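You operate a simulated robot arm through the tools that you are given. There is no shell and no other tool. Be economical: measure what you need, move in short steps, check, and stop when the job is done.

The job below is to be done with a simulated robot arm. You get a single attempt, and the scene is never put back.

JOB
Take the funnel out and stopper both filled flasks.
Fine: stand the funnel in its cup first; push each stopper in till its top sits on the rim.
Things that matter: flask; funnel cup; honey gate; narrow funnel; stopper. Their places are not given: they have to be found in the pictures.

The check looks at the end state, three seconds after you hand in, the way a careful person would. Anything else that was tipped, shoved, dropped, spilled or broken makes it a failure. A push-on lid holds only when it is set on centred and level and pressed home; a screw cap is set on level and turned clockwise until tight.

ROBOT AND FRAMES
A 7-joint arm with a two-finger parallel gripper, fixed in place. Base frame: the origin is at the foot of the arm, x ahead of it, y to its left, z up. Lengths are in mm, angles in degrees, forces in N, time in s.
With the tool pointing down near the work surface it reaches from about 400 to 900 mm from the base axis. Its first joint turns from -115.0 to 115.0 degrees. Payload 3.91 kg.
Tool frame: the origin (TCP) lies between the finger pads and is the grasp point; the fingertips stand 30 mm ahead of it; z points along the fingers, y is the line along which they close. Largest opening 110 mm; finger width 20, thickness 10; the body of the gripper, 48 by 112 mm, starts 55 mm behind the TCP.
Orientation is that of the tool frame in the base frame, as a unit quaternion [w, x, y, z]. With the fingers straight down and closing along the base's y, the tool's x points along the base's -x, its y along +y and its z along -z.

CONTROLS
- The arm moves only by the tool arm_command. Its argument "commands" is one flat list of numbers, 7 for each row, row after row: the shift along the tool's x, y, z in units of 250 mm (1.0 is 250 mm), then the turn, a rotation vector about the tool's x, y, z in units of 120 degrees (1.0 is 120 degrees), then the gripper command, from -1 (shut) to 1 (fully open), values between in proportion. In form: [tx, ty, tz, ax, ay, az, fingers, tx, ty, tz, ax, ay, az, fingers, ...]. A call has 1 to 20 rows; each row is the pose to reach, as a shift and turn from the pose commanded when the call began, along the tool's axes at that moment. A call with a number of a shift or a turn outside -1 to 1 is refused whole. Rows are played at 5 a second. More than 50 mm and 8.6 degrees between two rows, or a gripper value outside its range, and nothing of the call is played. Where a pose cannot be reached the arm comes as near as it can. A force on the tool above 40 N (or 10 N above the force at the start of the call, whichever is more), or a blocked arm, ends the call early, and 0.2 s more pass. The fingers move at their own pace (about 153 mm/s each) and stop on an object; they squeeze with about 31 N. The grip force told is the motor's: it shows also when the fingers shut on nothing. Time passes only in rows, and 0.2 s behind the last, so rows that repeat a pose let the fingers close. It gives the time, the measured TCP pose, the force on the tool (base axes), the opening and the grip force at its end, in the units of the frame above (readings bear some noise), with the torque about the TCP (base axes, N m) and any sound that the robot's microphone picked up.
- Cameras (640 x 400 px; columns grow to the right, rows downward): "scene" is fixed at [43.7, -497, 1643]; the picture's right is [0.70, -0.72, 0.00], its down [-0.43, -0.42, -0.80] and it looks along [0.57, 0.56, -0.60] (base axes); focal length 353 px, centre (320, 200). "wrist" rides on the gripper at [72, 17, -103] in the tool frame; the picture's right is [-0.23, 0.97, 0.00], its down [-0.76, -0.18, -0.62] and it looks along [-0.61, -0.14, 0.78] (tool axes); focal length 222 px, centre (320, 200).
- snapshot(camera): a new picture of that camera. It takes no simulated time.
- slide_trunk(by): slides the trunk up (or, below 0, down) by that many mm; the arm rides with it, the base frame stays. It gives what a move gives, with no picture.
- point_at(camera, pixels): for up to 12 pixels [column, row] of the newest picture of that camera ("zoom" is the newest enlarged one), the place [x, y, z] in the base frame of the surface seen there, good to about 2 mm, but the place of the scene camera against the robot may be out by one fixed shift of up to 12 mm in any direction. It takes no simulated time.
- zoom(camera, box): a new picture of the part [left, top, right, bottom] of that camera's present view, enlarged. It takes no simulated time.
- finish_job(): hands the job in; it is judged then, once.

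Work in short steps. Measure before you move; look again where a grasp or a placing could have gone wrong, and mend it. You have 80 turns and 54 pictures in all, those below and enlarged ones among them. Open the gripper and draw the arm clear of the work before you hand the job in, unless the task says otherwise; then end with one line.

The tools are called after "Request:" as name(argument=value, ...) on one line, values as JSON. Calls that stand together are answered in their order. arm_command: Moves the arm, as the interface text tells. Its arguments: {"type":"object","properties":{"commands":{"type":"array","items":{"type":"number"}}},"required":["commands"]} The other tools are called the same way: slide_trunk (by) slides the trunk up or down; snapshot (camera) takes a picture; point_at (camera, pixels) gives the place of the surface under pixels of a picture; zoom (camera, box) takes an enlarged picture of a part of a camera's view; finish_job () hands the job in.

At the start:

```text
clock: 0.0
tool_pos: [552.8, -51.1, 1208.8]
tool_rot: [0.001, -0.001, 1.0, 0.0]
ft_force: [0.7, -0.2, 0.6]
moment: [0.02, 0.0, 0.0]
opening: 110.0
finger_force: 0.0
trunk travel left (down, up): [-825.0, 165.0]
```

scene: 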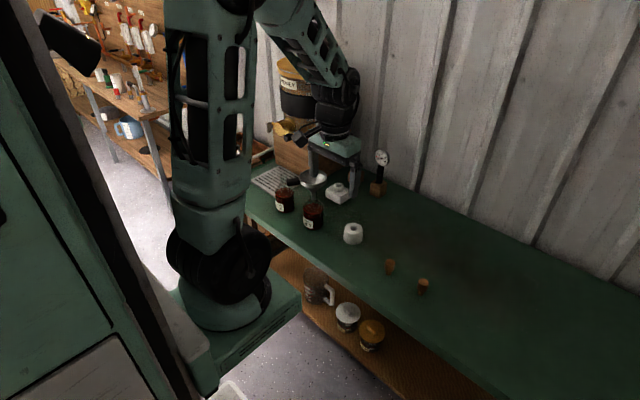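
wrist: 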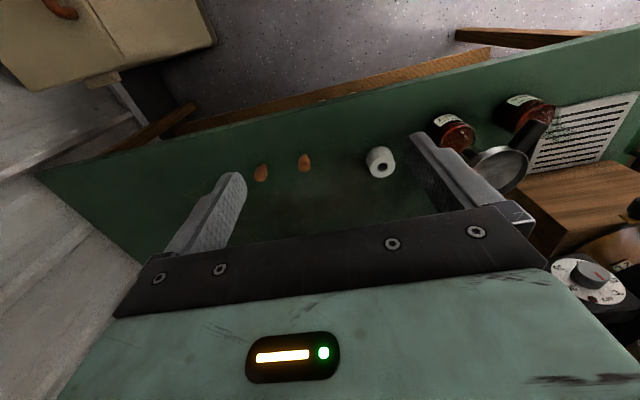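

The scene shows two dark flasks near (285,200) and (313,215), a funnel near (313,180), a white cup at (352,233), and corks at (390,267) and (423,287). I'll zoom in on these.

Request:
zoom(camera="scene", box=[240, 140, 400, 240])

Request:
zoom(camera="wrist", box=[400, 60, 640, 210])

Request:
zoom(camera="scene", box=[320, 200, 480, 300])

```text
4.00 times, centred on (320, 190) of scene
```

zoom: 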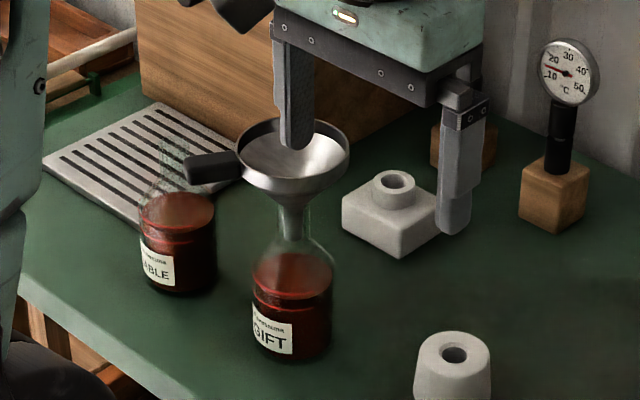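

```text
2.67 times, centred on (520, 135) of wrist
```

zoom: 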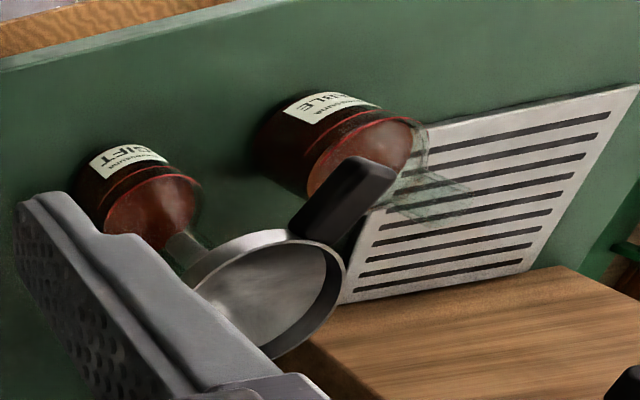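

```text
4.00 times, centred on (400, 250) of scene
```

zoom: 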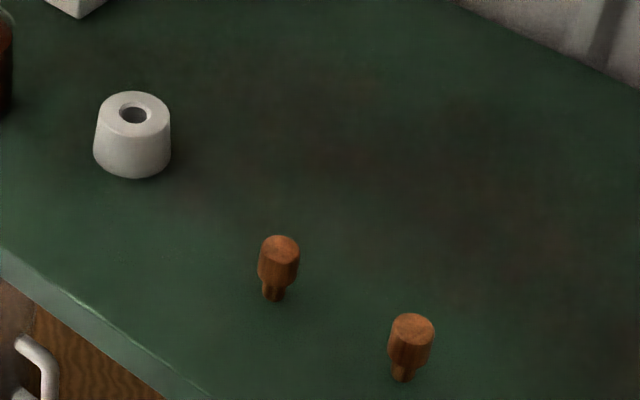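

Corks stand thin end down. I'll locate the points in this zoom.

Request:
point_at(camera="zoom", pixels=[[134, 97], [134, 132], [134, 115], [100, 107], [169, 107], [134, 177], [281, 244], [273, 299], [412, 321], [402, 380], [320, 200], [300, 350]])

Request:
zoom(camera="scene", box=[264, 160, 360, 220])

```text
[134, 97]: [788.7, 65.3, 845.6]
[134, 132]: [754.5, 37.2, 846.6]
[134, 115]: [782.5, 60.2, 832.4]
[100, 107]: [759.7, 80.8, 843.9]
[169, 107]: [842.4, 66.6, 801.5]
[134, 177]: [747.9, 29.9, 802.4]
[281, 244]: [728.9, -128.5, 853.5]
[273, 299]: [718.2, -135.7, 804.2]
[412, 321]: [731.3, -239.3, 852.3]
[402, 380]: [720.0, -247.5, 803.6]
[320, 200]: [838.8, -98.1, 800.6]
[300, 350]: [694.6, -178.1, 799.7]
```

```text
6.67 times, centred on (312, 190) of scene
```

zoom: 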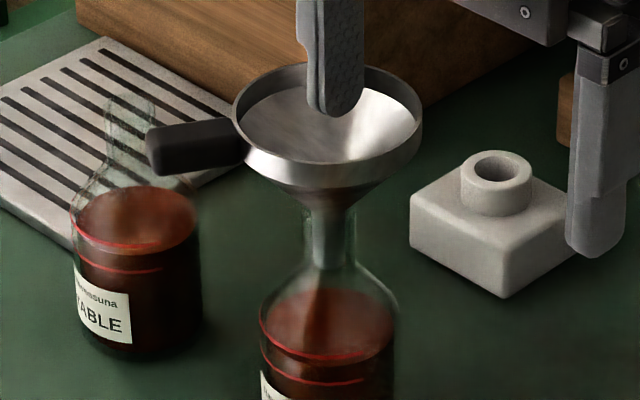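

Request:
point_at(camera="zoom", pixels=[[463, 167], [531, 167], [496, 152], [496, 185], [496, 168], [412, 205], [505, 248], [236, 100], [420, 125], [245, 152], [152, 170], [190, 128]])

Request:
zoom(camera="scene", box=[320, 170, 384, 250])

```text
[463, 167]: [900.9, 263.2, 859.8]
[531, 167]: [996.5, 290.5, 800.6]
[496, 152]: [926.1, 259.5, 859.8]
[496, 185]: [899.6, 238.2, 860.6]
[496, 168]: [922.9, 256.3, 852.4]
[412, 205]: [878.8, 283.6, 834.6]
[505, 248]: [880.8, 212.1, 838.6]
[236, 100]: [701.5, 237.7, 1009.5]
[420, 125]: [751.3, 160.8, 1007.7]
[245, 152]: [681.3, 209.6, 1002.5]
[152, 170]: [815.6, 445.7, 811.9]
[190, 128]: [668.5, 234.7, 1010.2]
```

```text
5.00 times, centred on (352, 210) of scene
```

zoom: 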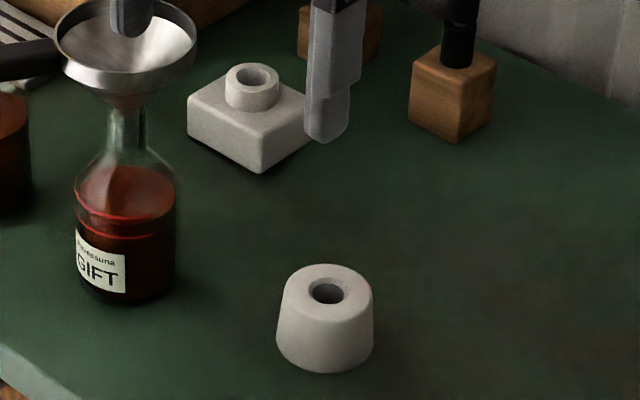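

Compare wrist-derived positions with the scene ones to find the scene shift.

Request:
zoom(camera="wrist", box=[240, 130, 400, 230])

Request:
point_at(camera="wrist", pixels=[[262, 176], [305, 167], [381, 165], [366, 160], [395, 160], [473, 165], [526, 168], [497, 148], [453, 130]])

```text
4.00 times, centred on (320, 180) of wrist
```

zoom: 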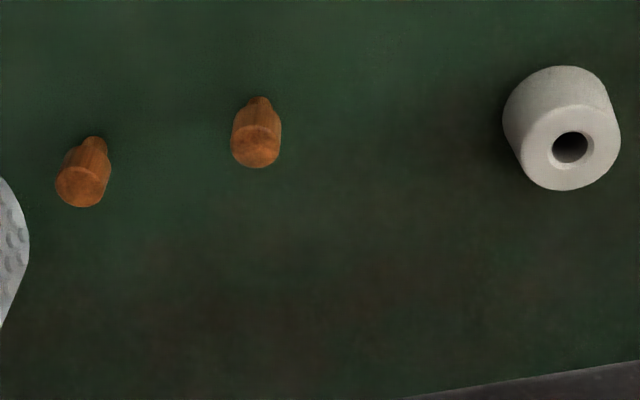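

```text
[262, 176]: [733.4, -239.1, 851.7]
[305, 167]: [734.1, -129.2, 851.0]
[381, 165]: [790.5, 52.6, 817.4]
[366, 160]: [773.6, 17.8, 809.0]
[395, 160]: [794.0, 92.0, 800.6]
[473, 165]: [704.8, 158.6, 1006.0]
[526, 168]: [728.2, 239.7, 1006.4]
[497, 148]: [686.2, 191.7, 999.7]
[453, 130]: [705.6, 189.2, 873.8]
```

Request:
point_at(camera="zoom", pixels=[[82, 186], [60, 188], [104, 186], [256, 148], [235, 148], [278, 148], [532, 148], [612, 148], [575, 185], [568, 110], [551, 147], [593, 147]])

Request:
zoom(camera="wrist", box=[430, 90, 590, 190])

```text
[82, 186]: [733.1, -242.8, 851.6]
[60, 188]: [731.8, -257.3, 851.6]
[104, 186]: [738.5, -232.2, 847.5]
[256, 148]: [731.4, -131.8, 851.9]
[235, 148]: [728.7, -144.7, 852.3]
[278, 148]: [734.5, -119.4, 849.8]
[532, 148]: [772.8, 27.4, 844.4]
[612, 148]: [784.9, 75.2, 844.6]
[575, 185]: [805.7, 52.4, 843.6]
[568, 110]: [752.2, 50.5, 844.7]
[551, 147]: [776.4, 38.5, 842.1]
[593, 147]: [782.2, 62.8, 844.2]
```

```text
4.00 times, centred on (510, 140) of wrist
```

zoom: 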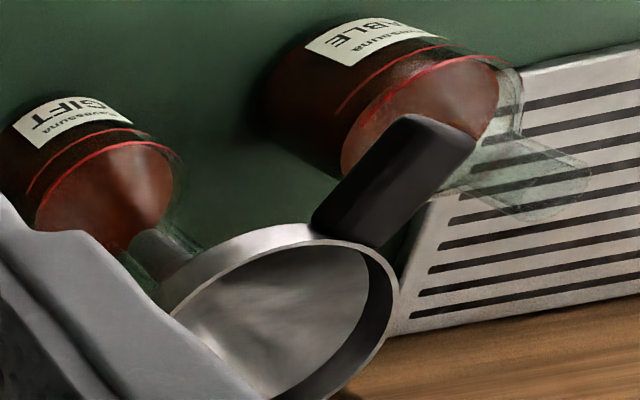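

Request:
point_at(camera="zoom", pixels=[[405, 125], [462, 140], [320, 225], [360, 200], [350, 245], [395, 290], [190, 290], [230, 245], [150, 245], [100, 185], [425, 85], [280, 225]])

Request:
point_at(camera="scene", pixels=[[287, 183], [295, 182], [300, 172], [327, 178], [313, 170], [313, 187], [313, 210], [287, 195], [302, 207], [322, 207], [305, 190]])

```text
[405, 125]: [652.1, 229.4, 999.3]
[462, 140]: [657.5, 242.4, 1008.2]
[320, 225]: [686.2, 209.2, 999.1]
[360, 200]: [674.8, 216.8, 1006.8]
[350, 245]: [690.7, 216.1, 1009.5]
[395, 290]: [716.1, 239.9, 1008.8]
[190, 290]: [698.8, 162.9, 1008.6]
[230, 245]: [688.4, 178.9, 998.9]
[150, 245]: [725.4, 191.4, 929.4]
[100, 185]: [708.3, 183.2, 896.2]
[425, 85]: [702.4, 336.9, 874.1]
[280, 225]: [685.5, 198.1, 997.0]
```

```text
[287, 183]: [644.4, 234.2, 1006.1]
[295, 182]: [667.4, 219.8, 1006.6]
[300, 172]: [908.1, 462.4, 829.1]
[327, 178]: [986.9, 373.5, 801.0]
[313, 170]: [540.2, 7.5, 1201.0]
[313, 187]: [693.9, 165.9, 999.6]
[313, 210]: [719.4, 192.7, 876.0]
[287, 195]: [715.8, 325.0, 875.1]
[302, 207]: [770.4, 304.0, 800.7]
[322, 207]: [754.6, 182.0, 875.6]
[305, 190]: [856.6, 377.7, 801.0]
```

The scene shift looks small. I'll move to a better viewing place for the funnel and flasks: TCP about (555,190,1165).

Request:
arm_command(commands=[0, 0.16, 0.03, 0, 0, 0, 1, 0, 0.32, 0.06, 0, 0, 0, 1, 0, 0.48, 0.09, 0, 0, 0, 1, 0, 0.64, 0.12, 0, 0, 0, 1, 0, 0.8, 0.15, 0, 0, 0, 1, 0, 0.96, 0.17, 0, 0, 0, 1])

Request:
snapshot(camera="wrist")

Request:
snapshot(camera="scene")

```text
clock: 1.4
tool_pos: [556.7, 191.8, 1167.2]
tool_rot: [0.0, 0.0, 1.0, 0.0]
ft_force: [0.0, -0.7, -0.2]
moment: [0.06, -0.01, 0.0]
opening: 109.9
finger_force: 0.0
trunk travel left (down, up): [-825.0, 165.0]
```

```text
44 pictures are left
```

wrist: 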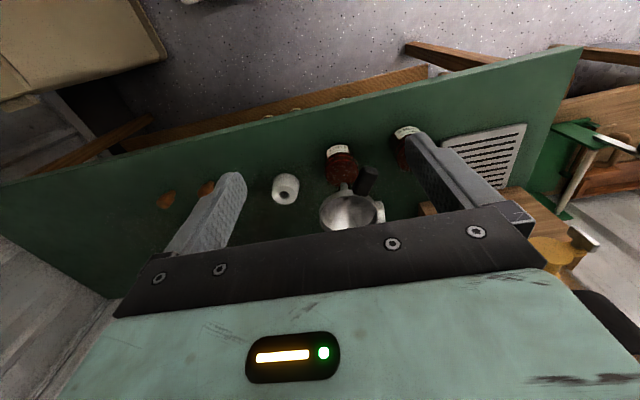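

```text
43 pictures are left
```

scene: 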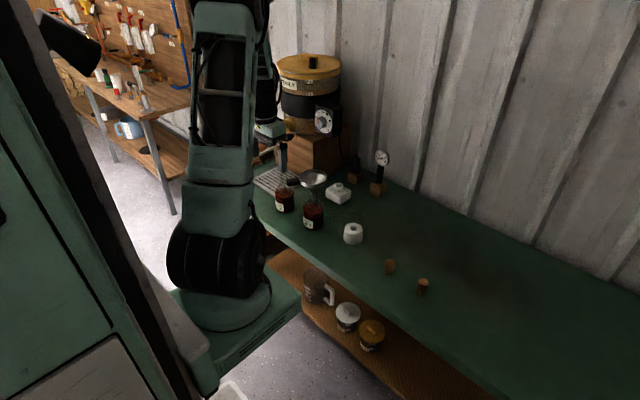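

Request:
zoom(camera="wrist", box=[280, 130, 440, 230])

Request:
zoom(camera="scene", box=[264, 160, 344, 235])

```text
4.00 times, centred on (360, 180) of wrist
```

zoom: 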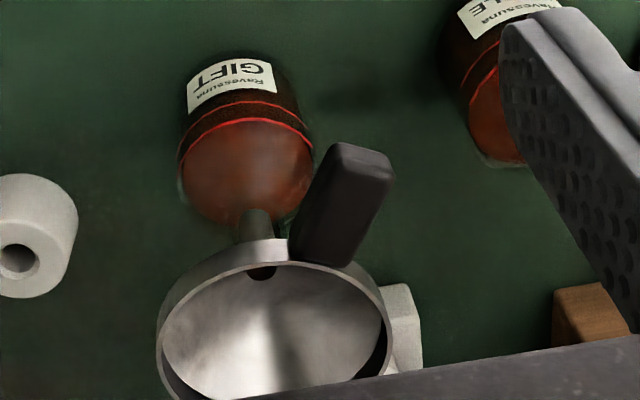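

```text
5.33 times, centred on (304, 198) of scene
```

zoom: 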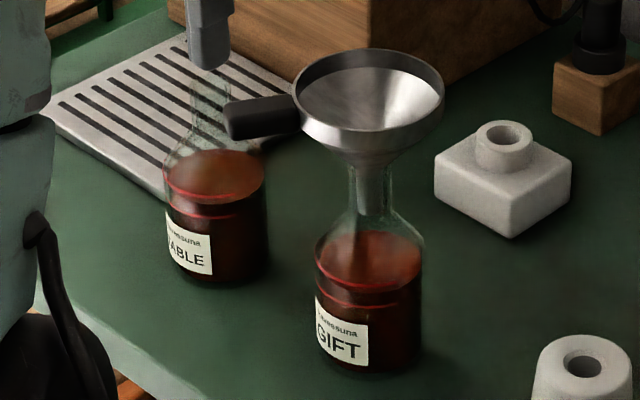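

Request:
point_at(camera="zoom", pixels=[[297, 88], [441, 98], [372, 51], [365, 138], [365, 127], [232, 105], [232, 128], [270, 110], [372, 185], [350, 165], [394, 165], [210, 90]])

Request:
point_at(camera="wrist", pixels=[[321, 208], [375, 211], [350, 196], [326, 222], [374, 170], [362, 185], [366, 168], [358, 192], [342, 186], [343, 160], [369, 192]])

```text
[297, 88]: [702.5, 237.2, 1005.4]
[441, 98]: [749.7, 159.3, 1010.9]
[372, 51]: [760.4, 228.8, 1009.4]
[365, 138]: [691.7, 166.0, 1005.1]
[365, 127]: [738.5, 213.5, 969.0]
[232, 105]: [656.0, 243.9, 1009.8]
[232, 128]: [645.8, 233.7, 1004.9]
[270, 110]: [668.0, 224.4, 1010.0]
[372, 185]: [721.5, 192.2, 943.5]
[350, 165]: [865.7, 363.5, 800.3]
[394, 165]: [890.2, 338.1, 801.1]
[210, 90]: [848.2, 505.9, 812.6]
```

```text
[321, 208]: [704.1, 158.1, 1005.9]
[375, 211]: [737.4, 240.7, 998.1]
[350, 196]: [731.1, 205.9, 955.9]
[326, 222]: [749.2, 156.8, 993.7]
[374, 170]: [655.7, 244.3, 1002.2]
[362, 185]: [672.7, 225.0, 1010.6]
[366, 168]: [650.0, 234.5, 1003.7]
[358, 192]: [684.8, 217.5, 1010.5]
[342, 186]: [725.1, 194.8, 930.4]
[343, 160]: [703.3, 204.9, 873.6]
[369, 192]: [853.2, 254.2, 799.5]
```

Funnel rim: centre (726,198), z≈1009, diameter ≈91; the handle points toward 152°. I can grasp the rim from above closing along y. First I'll check the honey gate and the box for clearance.

Request:
point_at(camera="wrist", pixels=[[555, 255], [580, 238], [520, 230], [515, 195], [530, 200], [425, 208], [575, 290]])

Request:
point_at(camera="scene", pixels=[[323, 120], [310, 80], [300, 112], [315, 140], [272, 130], [300, 128], [290, 140], [340, 150]])

Request:
arm_command(commands=[-0.17, 0.006, 0, 0, 0, 0, 1, -0.34, 0.012, 0, 0, 0, 0, 1, -0.51, 0.018, 0, 0, 0, 0, 1, -0.677, 0.025, 0, 0, 0, 0, 1, -0.677, 0.025, 0, 0, 0, 0, 1])

Request:
snapshot(camera="wrist")

Request:
snapshot(camera="scene")

```text
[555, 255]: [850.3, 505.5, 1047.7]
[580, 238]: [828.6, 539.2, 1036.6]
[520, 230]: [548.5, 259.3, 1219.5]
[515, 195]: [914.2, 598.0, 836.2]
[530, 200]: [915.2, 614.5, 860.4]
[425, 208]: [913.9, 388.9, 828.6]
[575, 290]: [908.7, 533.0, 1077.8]
```

```text
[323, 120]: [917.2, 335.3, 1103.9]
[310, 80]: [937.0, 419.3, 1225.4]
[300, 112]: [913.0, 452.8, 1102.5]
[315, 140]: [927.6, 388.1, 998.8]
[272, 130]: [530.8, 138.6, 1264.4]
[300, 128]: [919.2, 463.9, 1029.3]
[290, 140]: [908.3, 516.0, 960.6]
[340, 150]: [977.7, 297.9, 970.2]
```

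```text
clock: 2.6
tool_pos: [723.9, 194.9, 1165.5]
tool_rot: [0.0, 0.001, 1.0, 0.0]
ft_force: [0.3, -0.2, 0.7]
moment: [0.02, -0.01, 0.0]
opening: 110.1
finger_force: 0.1
trunk travel left (down, up): [-825.0, 165.0]
```

```text
40 pictures are left
```

wrist: 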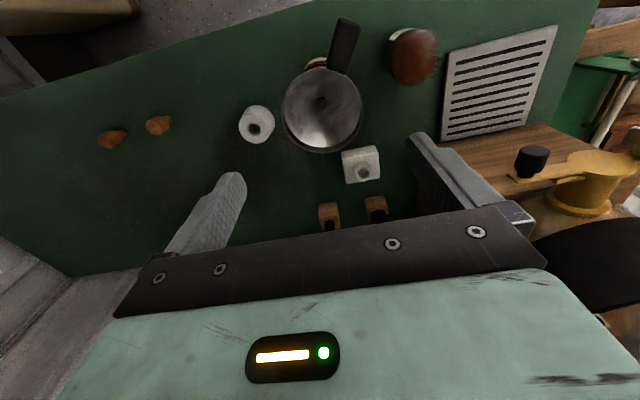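

```text
39 pictures are left
```

scene: 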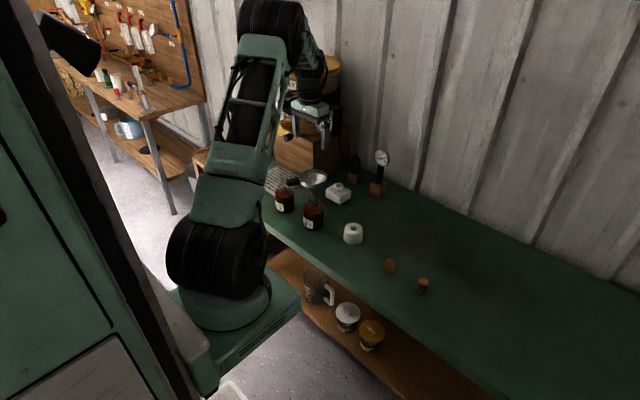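

Good overhead view of the funnel, and the tank is well clear. I'll zoom for exact rim and flask mouth positions.

Request:
zoom(camera="wrist", box=[270, 10, 446, 160])

Request:
point_at(camera="wrist", pixels=[[285, 107], [359, 110], [322, 69], [321, 150], [345, 25], [333, 62]])

```text
2.67 times, centred on (358, 85) of wrist
```

zoom: 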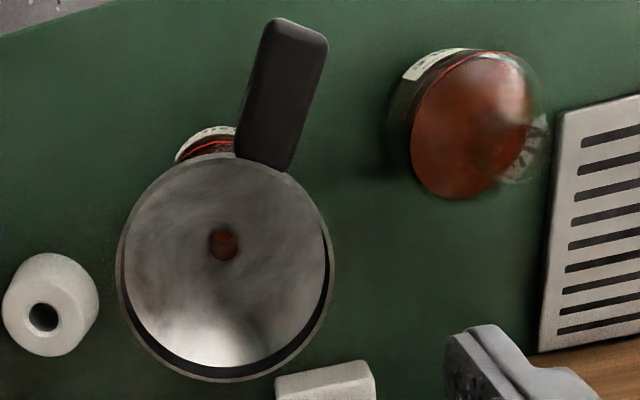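

```text
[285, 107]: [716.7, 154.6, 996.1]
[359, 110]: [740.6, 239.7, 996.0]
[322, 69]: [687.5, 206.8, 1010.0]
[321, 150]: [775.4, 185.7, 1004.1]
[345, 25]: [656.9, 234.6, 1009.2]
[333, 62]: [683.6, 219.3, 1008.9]
```

Rim centre ≈(727.5,197.5). Descend to TCP z≈1018 with fingers open, straddling along y, then check.

Request:
arm_command(commands=[-0.014, 0.01, 0, 0, 0, 0, 1, -0.014, 0.01, 0.15, 0, 0, 0, 1, -0.014, 0.01, 0.3, 0, 0, 0, 1, -0.014, 0.01, 0.45, 0, 0, 0, 1, -0.014, 0.01, 0.53, 0, 0, 0, 1, -0.014, 0.01, 0.59, 0, 0, 0, 1, -0.014, 0.01, 0.59, 0, 0, 0, 1])

Request:
snapshot(camera="wrist")

Request:
zoom(camera="scene", box=[264, 130, 360, 230])

```text
clock: 4.2
tool_pos: [726.1, 197.9, 1016.5]
tool_rot: [0.0, 0.001, 1.0, 0.0]
ft_force: [-0.8, 0.3, 0.7]
moment: [-0.02, 0.02, 0.01]
opening: 109.9
finger_force: 0.0
trunk travel left (down, up): [-825.0, 165.0]
```

```text
37 pictures are left
```

wrist: 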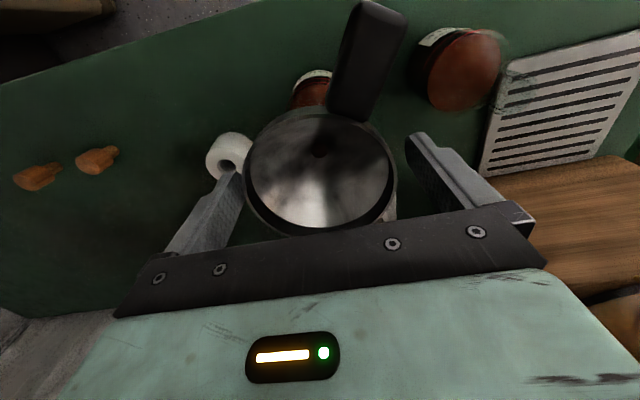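

```text
4.00 times, centred on (312, 180) of scene
```

zoom: 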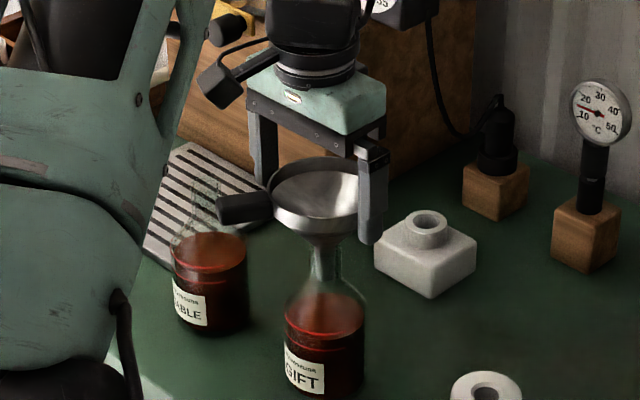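

The fingers straddle the rim symmetrically. Lower to z≈1003 and close gently.

Request:
arm_command(commands=[0, 0, 0.053, 0, 0, 0, 1, 0, 0, 0.053, 0, 0, 0, 0.8, 0, 0, 0.053, 0, 0, 0, 0.72, 0, 0, 0.053, 0, 0, 0, 0.66, 0, 0, 0.053, 0, 0, 0, 0.6, 0, 0, 0.053, 0, 0, 0, 0.4, 0, 0, 0.053, 0, 0, 0, 0.2, 0, 0, 0.053, 0, 0, 0, 0.2])

```text
clock: 6.0
tool_pos: [727.6, 199.0, 1004.2]
tool_rot: [0.0, -0.001, 1.0, -0.001]
ft_force: [0.2, 0.8, -0.6]
moment: [0.03, 0.0, 0.01]
opening: 92.8
finger_force: 30.5
trunk travel left (down, up): [-825.0, 165.0]
```

Gripped at 92.8 mm with 30 N. Lift straight up slowly.

Request:
arm_command(commands=[0, 0, -0.04, 0, 0, 0, 0.2, 0, 0, -0.1, 0, 0, 0, 0.2, 0, 0, -0.18, 0, 0, 0, 0.2, 0, 0, -0.26, 0, 0, 0, 0.2, 0, 0, -0.34, 0, 0, 0, 0.2, 0, 0, -0.42, 0, 0, 0, 0.2, 0, 0, -0.5, 0, 0, 0, 0.2, 0, 0, -0.58, 0, 0, 0, 0.2, 0, 0, -0.66, 0, 0, 0, 0.2, 0, 0, -0.66, 0, 0, 0, 0.2])

Request:
zoom(camera="scene", box=[256, 90, 384, 240])

```text
clock: 8.2
tool_pos: [726.1, 197.4, 1170.9]
tool_rot: [0.0, -0.002, 1.0, 0.0]
ft_force: [-0.7, 0.0, -1.5]
moment: [0.02, 0.01, 0.01]
opening: 92.4
finger_force: 31.1
trunk travel left (down, up): [-825.0, 165.0]
```

```text
2.67 times, centred on (320, 165) of scene
```

zoom: 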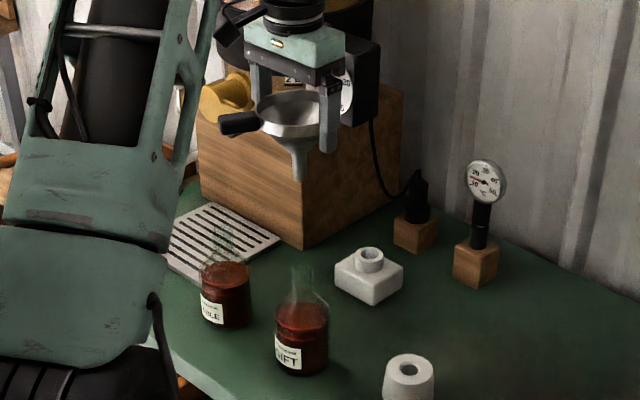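

Funnel is out and level. Measure the spout tip and look at the flask mouths.

Request:
point_at(camera="zoom", pixels=[[300, 177], [300, 172], [300, 155], [291, 145], [308, 145], [290, 133]])

Request:
zoom(camera="scene", box=[320, 170, 384, 250])

Request:
zoom(camera="scene", box=[320, 215, 384, 255])

```text
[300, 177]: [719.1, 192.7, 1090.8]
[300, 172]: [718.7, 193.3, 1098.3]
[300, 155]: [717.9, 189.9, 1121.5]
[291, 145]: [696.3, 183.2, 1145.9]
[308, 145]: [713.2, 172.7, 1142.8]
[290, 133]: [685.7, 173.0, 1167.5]
```

```text
5.00 times, centred on (352, 210) of scene
```

zoom: 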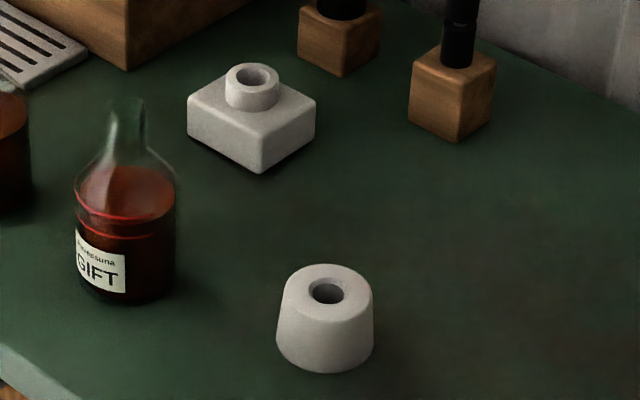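

```text
10.00 times, centred on (352, 235) of scene
```

zoom: 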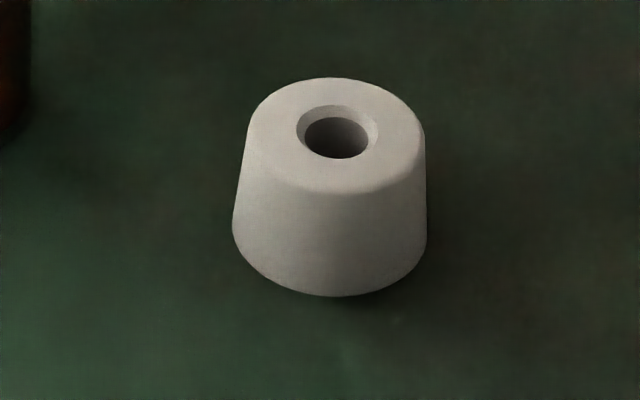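

Request:
point_at(camera="zoom", pixels=[[294, 131], [380, 131], [337, 103], [337, 161], [256, 130], [422, 140], [335, 80], [335, 187]])

Request:
arm_command(commands=[-0.035, -0.1, 0, 0, 0, 0, 0.2, -0.07, -0.2, 0, 0, 0, 0, 0.2, -0.105, -0.3, 0, 0, 0, 0, 0.2, -0.14, -0.4, 0, 0, 0, 0, 0.2, -0.175, -0.5, 0, 0, 0, 0, 0.2, -0.21, -0.588, 0, 0, 0, 0, 0.2, -0.21, -0.588, 0, 0, 0, 0, 0.2])

Request:
snapshot(camera="wrist")

```text
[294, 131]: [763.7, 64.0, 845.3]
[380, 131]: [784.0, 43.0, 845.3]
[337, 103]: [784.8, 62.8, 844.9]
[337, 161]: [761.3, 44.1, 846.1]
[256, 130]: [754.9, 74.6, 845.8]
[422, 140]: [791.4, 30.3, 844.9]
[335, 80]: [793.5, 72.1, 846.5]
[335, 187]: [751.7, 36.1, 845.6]
```

```text
clock: 9.8
tool_pos: [779.2, 50.7, 1168.2]
tool_rot: [0.0, -0.001, 1.0, 0.0]
ft_force: [-0.1, -0.5, -0.4]
moment: [-0.01, 0.01, 0.03]
opening: 92.6
finger_force: 31.4
trunk travel left (down, up): [-825.0, 165.0]
```

```text
32 pictures are left
```

wrist: 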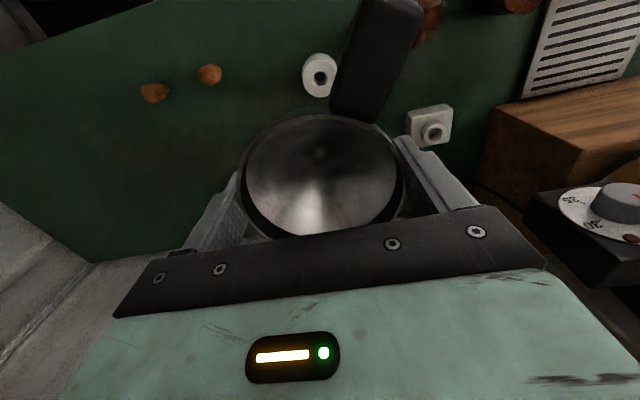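

Measure both the cup hole and the rim in the wrist picture, to find the funnel's offset within the grip.

Request:
zoom(camera="wrist", box=[230, 40, 422, 240])

Request:
zoom(camera="scene", box=[316, 110, 412, 250])

```text
2.00 times, centred on (326, 140) of wrist
```

zoom: 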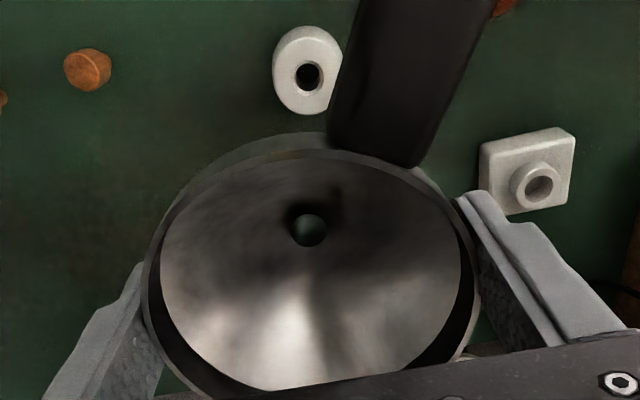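

```text
2.86 times, centred on (364, 180) of scene
```

zoom: 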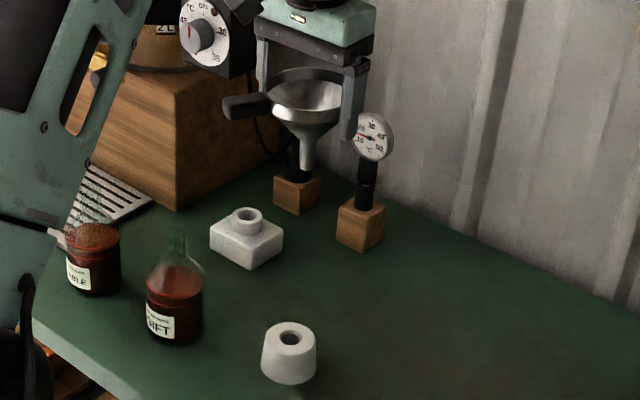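

Request:
point_at(camera="zoom", pixels=[[306, 168], [306, 160], [302, 160], [310, 160], [306, 150], [283, 338], [296, 338], [289, 332], [289, 344], [272, 83], [343, 100], [290, 120]])

Request:
point_at(camera="wrist", pixels=[[310, 78], [331, 76], [320, 68], [320, 87], [320, 116], [305, 238], [244, 175], [404, 170], [320, 150]])

Request:
zoom(camera="scene", box=[338, 130, 386, 174])

```text
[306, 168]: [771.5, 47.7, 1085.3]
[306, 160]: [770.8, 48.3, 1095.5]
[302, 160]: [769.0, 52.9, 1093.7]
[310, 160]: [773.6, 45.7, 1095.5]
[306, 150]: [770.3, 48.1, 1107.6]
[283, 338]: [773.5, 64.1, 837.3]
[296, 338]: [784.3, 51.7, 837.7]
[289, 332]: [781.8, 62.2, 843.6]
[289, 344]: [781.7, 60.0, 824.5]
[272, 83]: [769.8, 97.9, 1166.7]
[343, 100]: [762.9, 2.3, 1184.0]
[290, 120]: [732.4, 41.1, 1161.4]
```

```text
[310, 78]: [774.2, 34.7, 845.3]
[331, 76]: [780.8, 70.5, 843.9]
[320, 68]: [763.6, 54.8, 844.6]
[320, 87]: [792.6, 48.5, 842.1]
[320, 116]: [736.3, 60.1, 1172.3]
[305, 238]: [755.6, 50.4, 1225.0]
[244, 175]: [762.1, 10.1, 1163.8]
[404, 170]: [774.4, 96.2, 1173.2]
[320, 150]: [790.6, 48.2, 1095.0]
```

```text
9.09 times, centred on (362, 152) of scene
```

zoom: 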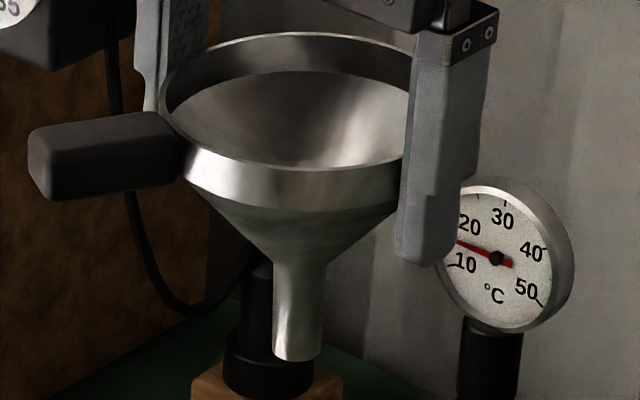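

Request:
point_at(camera="zoom", pixels=[[297, 350], [297, 300], [280, 340], [315, 340], [297, 275], [285, 265], [310, 265], [170, 100], [300, 37], [280, 183], [60, 130]])

```text
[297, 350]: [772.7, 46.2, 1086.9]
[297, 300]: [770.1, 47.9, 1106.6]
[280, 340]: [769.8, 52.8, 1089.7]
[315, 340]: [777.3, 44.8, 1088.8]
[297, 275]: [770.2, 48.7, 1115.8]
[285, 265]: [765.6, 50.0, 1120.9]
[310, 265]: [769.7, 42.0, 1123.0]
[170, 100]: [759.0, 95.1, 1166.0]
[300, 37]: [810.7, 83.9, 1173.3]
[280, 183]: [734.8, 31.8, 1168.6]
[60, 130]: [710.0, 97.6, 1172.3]
```

Funnel axis sits ≈+4 mm in x from the TCP (scene-relative spout vs hole). I'll correct x by −3.8 and descend to tip ≈15 mm above the cup, then look.

Request:
arm_command(commands=[0.015, 0.002, 0, 0, 0, 0, 0.2, 0.015, 0.002, 0.16, 0, 0, 0, 0.2, 0.015, 0.002, 0.32, 0, 0, 0, 0.2, 0.015, 0.002, 0.48, 0, 0, 0, 0.2, 0.015, 0.002, 0.64, 0, 0, 0, 0.2, 0.015, 0.002, 0.8, 0, 0, 0, 0.2, 0.015, 0.002, 0.88, 0, 0, 0, 0.2, 0.015, 0.002, 0.91, 0, 0, 0, 0.2, 0.015, 0.002, 0.91, 0, 0, 0, 0.2])

Request:
zoom(camera="scene", box=[320, 190, 384, 254])

```text
clock: 11.8
tool_pos: [776.7, 48.5, 942.3]
tool_rot: [0.0, 0.0, 1.0, -0.001]
ft_force: [-0.5, -1.4, -0.9]
moment: [-0.05, -0.03, 0.0]
opening: 92.6
finger_force: 31.0
trunk travel left (down, up): [-825.0, 165.0]
```

```text
6.25 times, centred on (352, 222) of scene
```

zoom: 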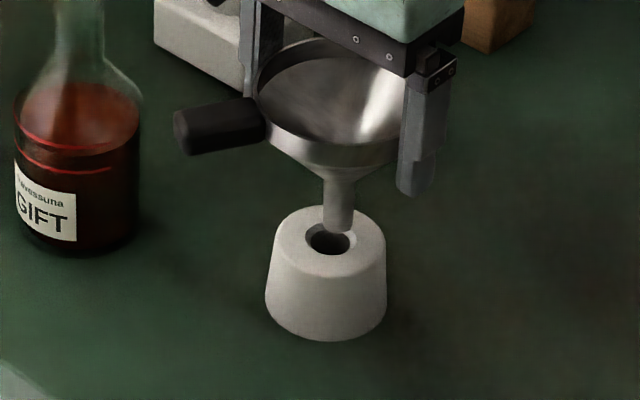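

Request:
point_at(camera="zoom", pixels=[[339, 225], [339, 205], [326, 215], [352, 215], [305, 238], [356, 238], [331, 222], [331, 256], [277, 235], [385, 240], [331, 208], [331, 274]])

```text
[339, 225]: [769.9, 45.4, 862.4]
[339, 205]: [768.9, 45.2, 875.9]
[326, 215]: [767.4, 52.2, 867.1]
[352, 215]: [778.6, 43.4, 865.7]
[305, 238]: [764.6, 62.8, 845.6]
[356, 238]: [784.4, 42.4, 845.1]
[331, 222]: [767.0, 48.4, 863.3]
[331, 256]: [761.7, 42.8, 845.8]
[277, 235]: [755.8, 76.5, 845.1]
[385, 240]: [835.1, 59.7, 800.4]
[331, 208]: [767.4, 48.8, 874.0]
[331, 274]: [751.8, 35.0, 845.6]
```

The tip is slightly off, so I'll shift (−1.3,+2.4), then descend slowly until contact.

Request:
arm_command(commands=[0.005, 0.0096, 0, 0, 0, 0, 0.2, 0.005, 0.0096, 0.03, 0, 0, 0, 0.2, 0.005, 0.0096, 0.05, 0, 0, 0, 0.2, 0.005, 0.0096, 0.05, 0, 0, 0, 0.2])

Request:
zoom(camera="scene", box=[328, 210, 376, 250])

```text
clock: 12.8
tool_pos: [773.5, 51.7, 931.1]
tool_rot: [0.0, 0.0, 1.0, 0.0]
ft_force: [0.0, -0.3, -1.0]
moment: [-0.02, -0.02, -0.03]
opening: 92.2
finger_force: 31.1
trunk travel left (down, up): [-825.0, 165.0]
```

```text
10.00 times, centred on (352, 230) of scene
```

zoom: 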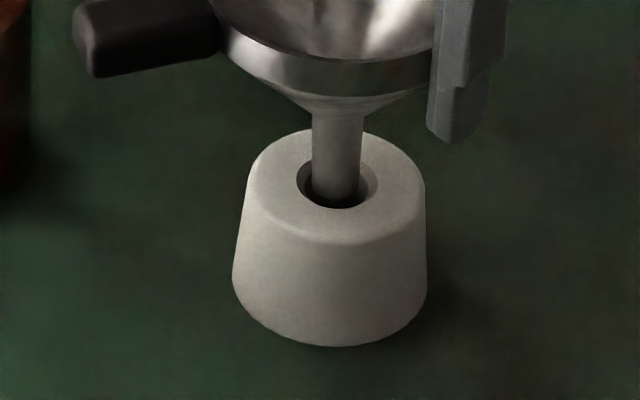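

The tip is centred in the hole. Lower further in small steps.

Request:
arm_command(commands=[0, 0, 0.02, 0, 0, 0, 0.2, 0, 0, 0.04, 0, 0, 0, 0.2, 0, 0, 0.06, 0, 0, 0, 0.2, 0, 0, 0.08, 0, 0, 0, 0.2, 0, 0, 0.1, 0, 0, 0, 0.2, 0, 0, 0.12, 0, 0, 0, 0.2])

Request:
zoom(camera="scene", box=[320, 204, 384, 254])

```text
clock: 14.2
tool_pos: [772.5, 53.0, 900.4]
tool_rot: [0.0, 0.001, 1.0, 0.0]
ft_force: [0.0, -0.2, -1.7]
moment: [0.0, -0.04, -0.03]
opening: 92.3
finger_force: 31.1
trunk travel left (down, up): [-825.0, 165.0]
```

```text
8.00 times, centred on (352, 229) of scene
```

zoom: 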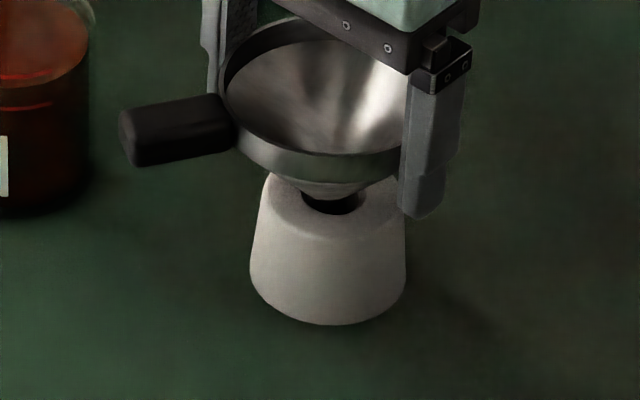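

Still free, with a small gap above the chamfer. Continue in 2 mm steps.

Request:
arm_command(commands=[0, 0, 0.008, 0, 0, 0, 0.2, 0, 0, 0.016, 0, 0, 0, 0.2, 0, 0, 0.024, 0, 0, 0, 0.2, 0, 0, 0.032, 0, 0, 0, 0.2])

```text
clock: 15.2
tool_pos: [773.9, 51.3, 893.3]
tool_rot: [0.002, 0.001, 1.0, -0.001]
ft_force: [2.2, -9.3, 17.5]
moment: [-0.26, -0.16, 0.04]
opening: 92.3
finger_force: 31.2
trunk travel left (down, up): [-825.0, 165.0]
```

Seated with 17 N up and −9 N along y. I'll relax by 1 mm up and shift y by −1.5 mm before releasing.

Request:
arm_command(commands=[0, -0.004, -0.006, 0, 0, 0, 0.2, 0, -0.006, -0.004, 0, 0, 0, 0.2])

```text
clock: 15.8
tool_pos: [772.6, 50.4, 892.8]
tool_rot: [0.0, -0.001, 1.0, 0.001]
ft_force: [7.4, -6.0, 8.0]
moment: [-0.25, -0.33, -0.01]
opening: 91.9
finger_force: 31.1
trunk travel left (down, up): [-825.0, 165.0]
```

Request:
arm_command(commands=[-0.005, -0.004, 0, 0, 0, 0, 0.2, -0.005, -0.004, 0, 0, 0, 0, 0.2])

Request:
zoom(camera="scene", box=[320, 204, 384, 254])

```text
clock: 16.4
tool_pos: [773.4, 51.5, 893.9]
tool_rot: [-0.001, 0.0, 1.0, 0.001]
ft_force: [4.5, -1.9, 3.9]
moment: [-0.08, -0.22, -0.07]
opening: 91.8
finger_force: 31.0
trunk travel left (down, up): [-825.0, 165.0]
```

```text
8.00 times, centred on (352, 229) of scene
```

zoom: 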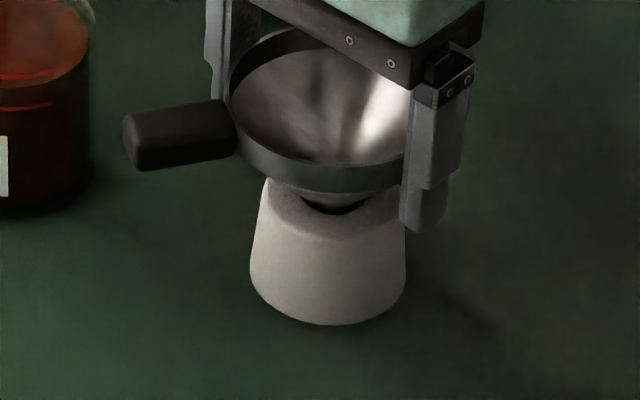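

Contact is at the hole's edge on the −x side; I'll shift +1.3 mm in x, then lower again gently.

Request:
arm_command(commands=[-0.005, -0.002, -0.004, 0, 0, 0, 0.2, -0.006, -0.002, 0.002, 0, 0, 0, 0.2, -0.006, -0.002, 0.008, 0, 0, 0, 0.2])

```text
clock: 17.2
tool_pos: [774.4, 50.3, 892.7]
tool_rot: [-0.001, 0.0, 1.0, 0.001]
ft_force: [-7.1, -0.7, 6.6]
moment: [0.01, 0.21, -0.02]
opening: 91.9
finger_force: 31.3
trunk travel left (down, up): [-825.0, 165.0]
```

Request:
arm_command(commands=[0.003, 0, 0.002, 0, 0, 0, 0.2, 0.003, 0, 0.004, 0, 0, 0, 0.2])

```text
clock: 17.8
tool_pos: [773.1, 50.1, 892.5]
tool_rot: [0.001, -0.001, 1.0, 0.001]
ft_force: [-7.0, 1.6, 18.1]
moment: [0.04, 0.09, -0.02]
opening: 91.9
finger_force: 30.6
trunk travel left (down, up): [-825.0, 165.0]
```

Firmly seated and level. Relax slightly and open.

Request:
arm_command(commands=[0.002, 0, -0.004, 0, 0, 0, 0.2, 0.002, 0, -0.004, 0, 0, 0, 0.6, 0.002, 0, -0.004, 0, 0, 0, 0.7, 0.002, 0, -0.004, 0, 0, 0, 0.8, 0.002, 0, -0.004, 0, 0, 0, 1, 0.002, 0, -0.004, 0, 0, 0, 1])

Request:
zoom(camera="scene", box=[320, 204, 384, 254])

```text
clock: 19.2
tool_pos: [773.8, 49.8, 893.2]
tool_rot: [0.0, -0.001, 1.0, 0.001]
ft_force: [-0.9, -0.5, -0.2]
moment: [0.0, -0.03, -0.06]
opening: 109.9
finger_force: 0.0
trunk travel left (down, up): [-825.0, 165.0]
```

```text
8.00 times, centred on (352, 229) of scene
```

zoom: 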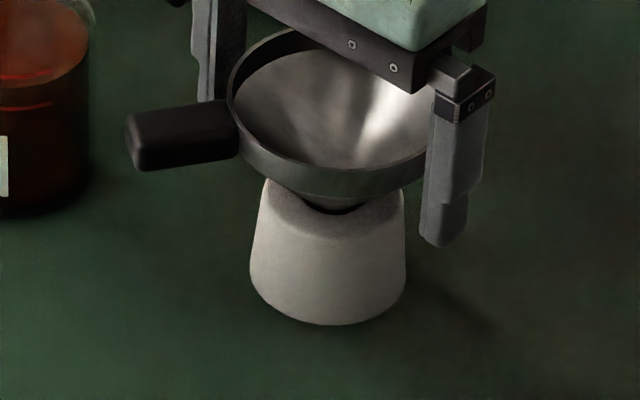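

The funnel stands level in its cup. Raise, then move above the nearer cork (732,−131).

Request:
arm_command(commands=[0, 0, -0.1, 0, 0, 0, 1, 0, 0, -0.25, 0, 0, 0, 1, 0, 0, -0.4, 0, 0, 0, 1, 0, 0, -0.55, 0, 0, 0, 1, 0, 0, -0.68, 0, 0, 0, 1, 0.04, -0.16, -0.68, 0, 0, 0, 1, 0.08, -0.32, -0.68, 0, 0, 0, 1, 0.12, -0.48, -0.68, 0, 0, 0, 1, 0.15, -0.6, -0.68, 0, 0, 0, 1, 0.168, -0.724, -0.6, 0, 0, 0, 1, 0.168, -0.724, -0.48, 0, 0, 0, 1, 0.168, -0.724, -0.48, 0, 0, 0, 1])

Request:
zoom(camera="wrist", box=[190, 20, 446, 180])

Request:
snapshot(camera="scene")

```text
clock: 21.8
tool_pos: [731.3, -127.3, 1011.3]
tool_rot: [0.0, -0.001, 1.0, -0.001]
ft_force: [0.6, 0.1, -0.7]
moment: [0.02, -0.02, 0.03]
opening: 110.2
finger_force: 0.0
trunk travel left (down, up): [-825.0, 165.0]
```

```text
2.50 times, centred on (318, 100) of wrist
```

zoom: 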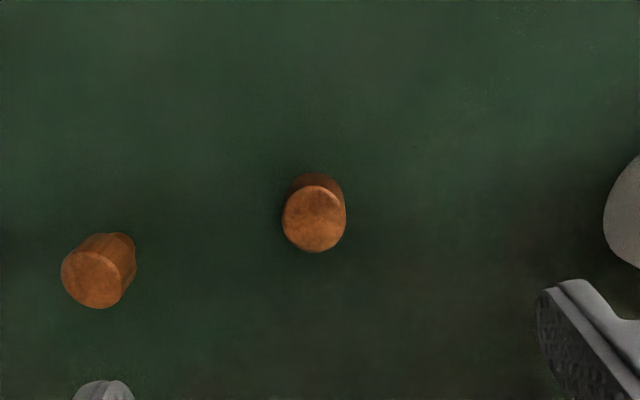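

```text
22 pictures are left
```

scene: 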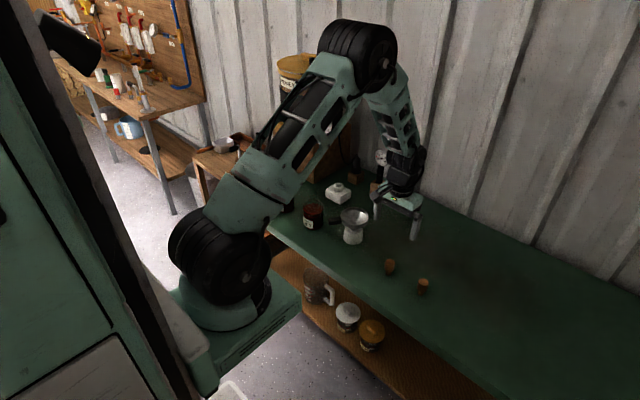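

Request:
point_at(camera="zoom", pixels=[[314, 220], [286, 217], [340, 217], [314, 192], [314, 248], [93, 280], [65, 280], [121, 280], [93, 254], [95, 305], [318, 180]])

```text
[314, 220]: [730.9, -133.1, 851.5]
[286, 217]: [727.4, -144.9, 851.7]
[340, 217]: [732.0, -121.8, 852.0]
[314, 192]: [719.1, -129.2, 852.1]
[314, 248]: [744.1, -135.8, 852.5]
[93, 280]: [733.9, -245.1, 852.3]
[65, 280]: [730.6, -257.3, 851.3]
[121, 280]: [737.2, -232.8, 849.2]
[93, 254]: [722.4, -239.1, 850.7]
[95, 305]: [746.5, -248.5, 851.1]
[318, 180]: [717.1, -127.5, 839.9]
```

Cork 1 at (731,−133), cork 2 at (734,−244.5), tops at 852. I need the head's underside height, so I'll zoom on the scene.

Request:
zoom(camera="scene", box=[376, 250, 440, 302])

Request:
zoom(camera="scene", box=[264, 170, 344, 235])

```text
7.69 times, centred on (408, 276) of scene
```

zoom: 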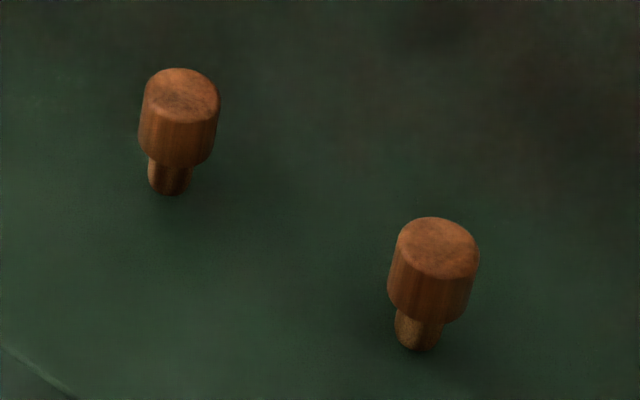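

```text
6.15 times, centred on (304, 202) of scene
```

zoom: 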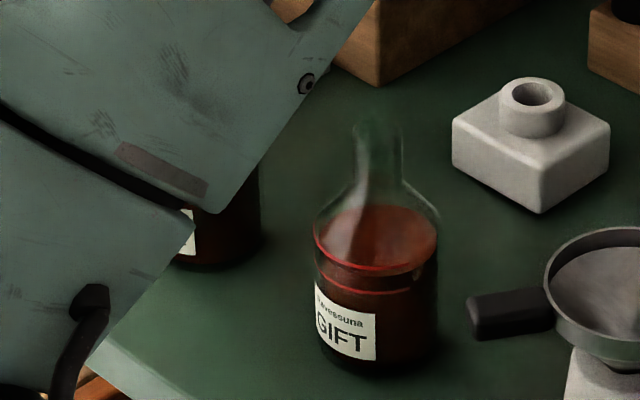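

Request:
point_at(camera="zoom", pixels=[[318, 240], [433, 240], [376, 212], [376, 262], [376, 240], [376, 350], [325, 330], [425, 330], [379, 122], [379, 135], [358, 150], [400, 150]])

```text
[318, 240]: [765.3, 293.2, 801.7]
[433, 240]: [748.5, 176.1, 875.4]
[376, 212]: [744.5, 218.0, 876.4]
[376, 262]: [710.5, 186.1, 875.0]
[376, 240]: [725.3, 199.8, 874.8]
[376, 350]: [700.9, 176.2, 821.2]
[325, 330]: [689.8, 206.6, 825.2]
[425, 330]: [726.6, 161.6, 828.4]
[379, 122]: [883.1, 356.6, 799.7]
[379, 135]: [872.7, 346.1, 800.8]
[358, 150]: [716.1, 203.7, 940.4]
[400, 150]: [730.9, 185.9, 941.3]
```

Cork heads are ≈30 tall (z 822–852) and Ø26, with a Ø14.5 stem. I'll grip the head with the fingertips only (TCP z 857, tips at 827) so the fingers stay above the flask rim.

Request:
arm_command(commands=[0, -0.014, 0.12, 0, 0, 0, 0.6, 0, -0.014, 0.26, 0, 0, 0, 0.3, 0, -0.014, 0.4, 0, 0, 0, 0.1, 0, -0.014, 0.5, 0, 0, 0, 0, 0, -0.014, 0.56, 0, 0, 0, 0, 0, -0.014, 0.56, 0, 0, 0, 0])

Request:
zoom(camera="scene", box=[360, 220, 424, 284])

```text
clock: 23.2
tool_pos: [731.2, -135.0, 873.6]
tool_rot: [0.0, 0.0, 1.0, 0.0]
ft_force: [0.6, 0.1, -0.5]
moment: [0.04, -0.01, 0.0]
opening: 55.1
finger_force: 0.1
trunk travel left (down, up): [-825.0, 165.0]
```

```text
6.25 times, centred on (392, 252) of scene
```

zoom: 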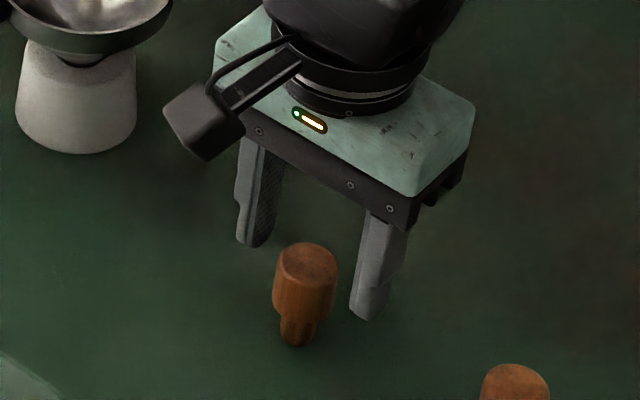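

The fingers straddle the cork, which is slightly toward −x/+y. Nudge, lower to z≈857 and close gradually.

Request:
arm_command(commands=[0.006, 0.006, 0.035, 0, 0, 0, 0, 0.006, 0.006, 0.068, 0, 0, 0, -0.2, 0.006, 0.006, 0.068, 0, 0, 0, -0.35, 0.006, 0.006, 0.068, 0, 0, 0, -0.43, 0.006, 0.006, 0.068, 0, 0, 0, -0.5, 0.006, 0.006, 0.068, 0, 0, 0, -0.6, 0.006, 0.006, 0.068, 0, 0, 0, -0.9, 0.006, 0.006, 0.068, 0, 0, 0, -0.9])

```text
clock: 25.0
tool_pos: [730.8, -133.8, 856.0]
tool_rot: [0.0, -0.001, 1.0, 0.0]
ft_force: [0.6, 0.4, 0.0]
moment: [0.03, 0.0, -0.02]
opening: 26.0
finger_force: 30.6
trunk travel left (down, up): [-825.0, 165.0]
```

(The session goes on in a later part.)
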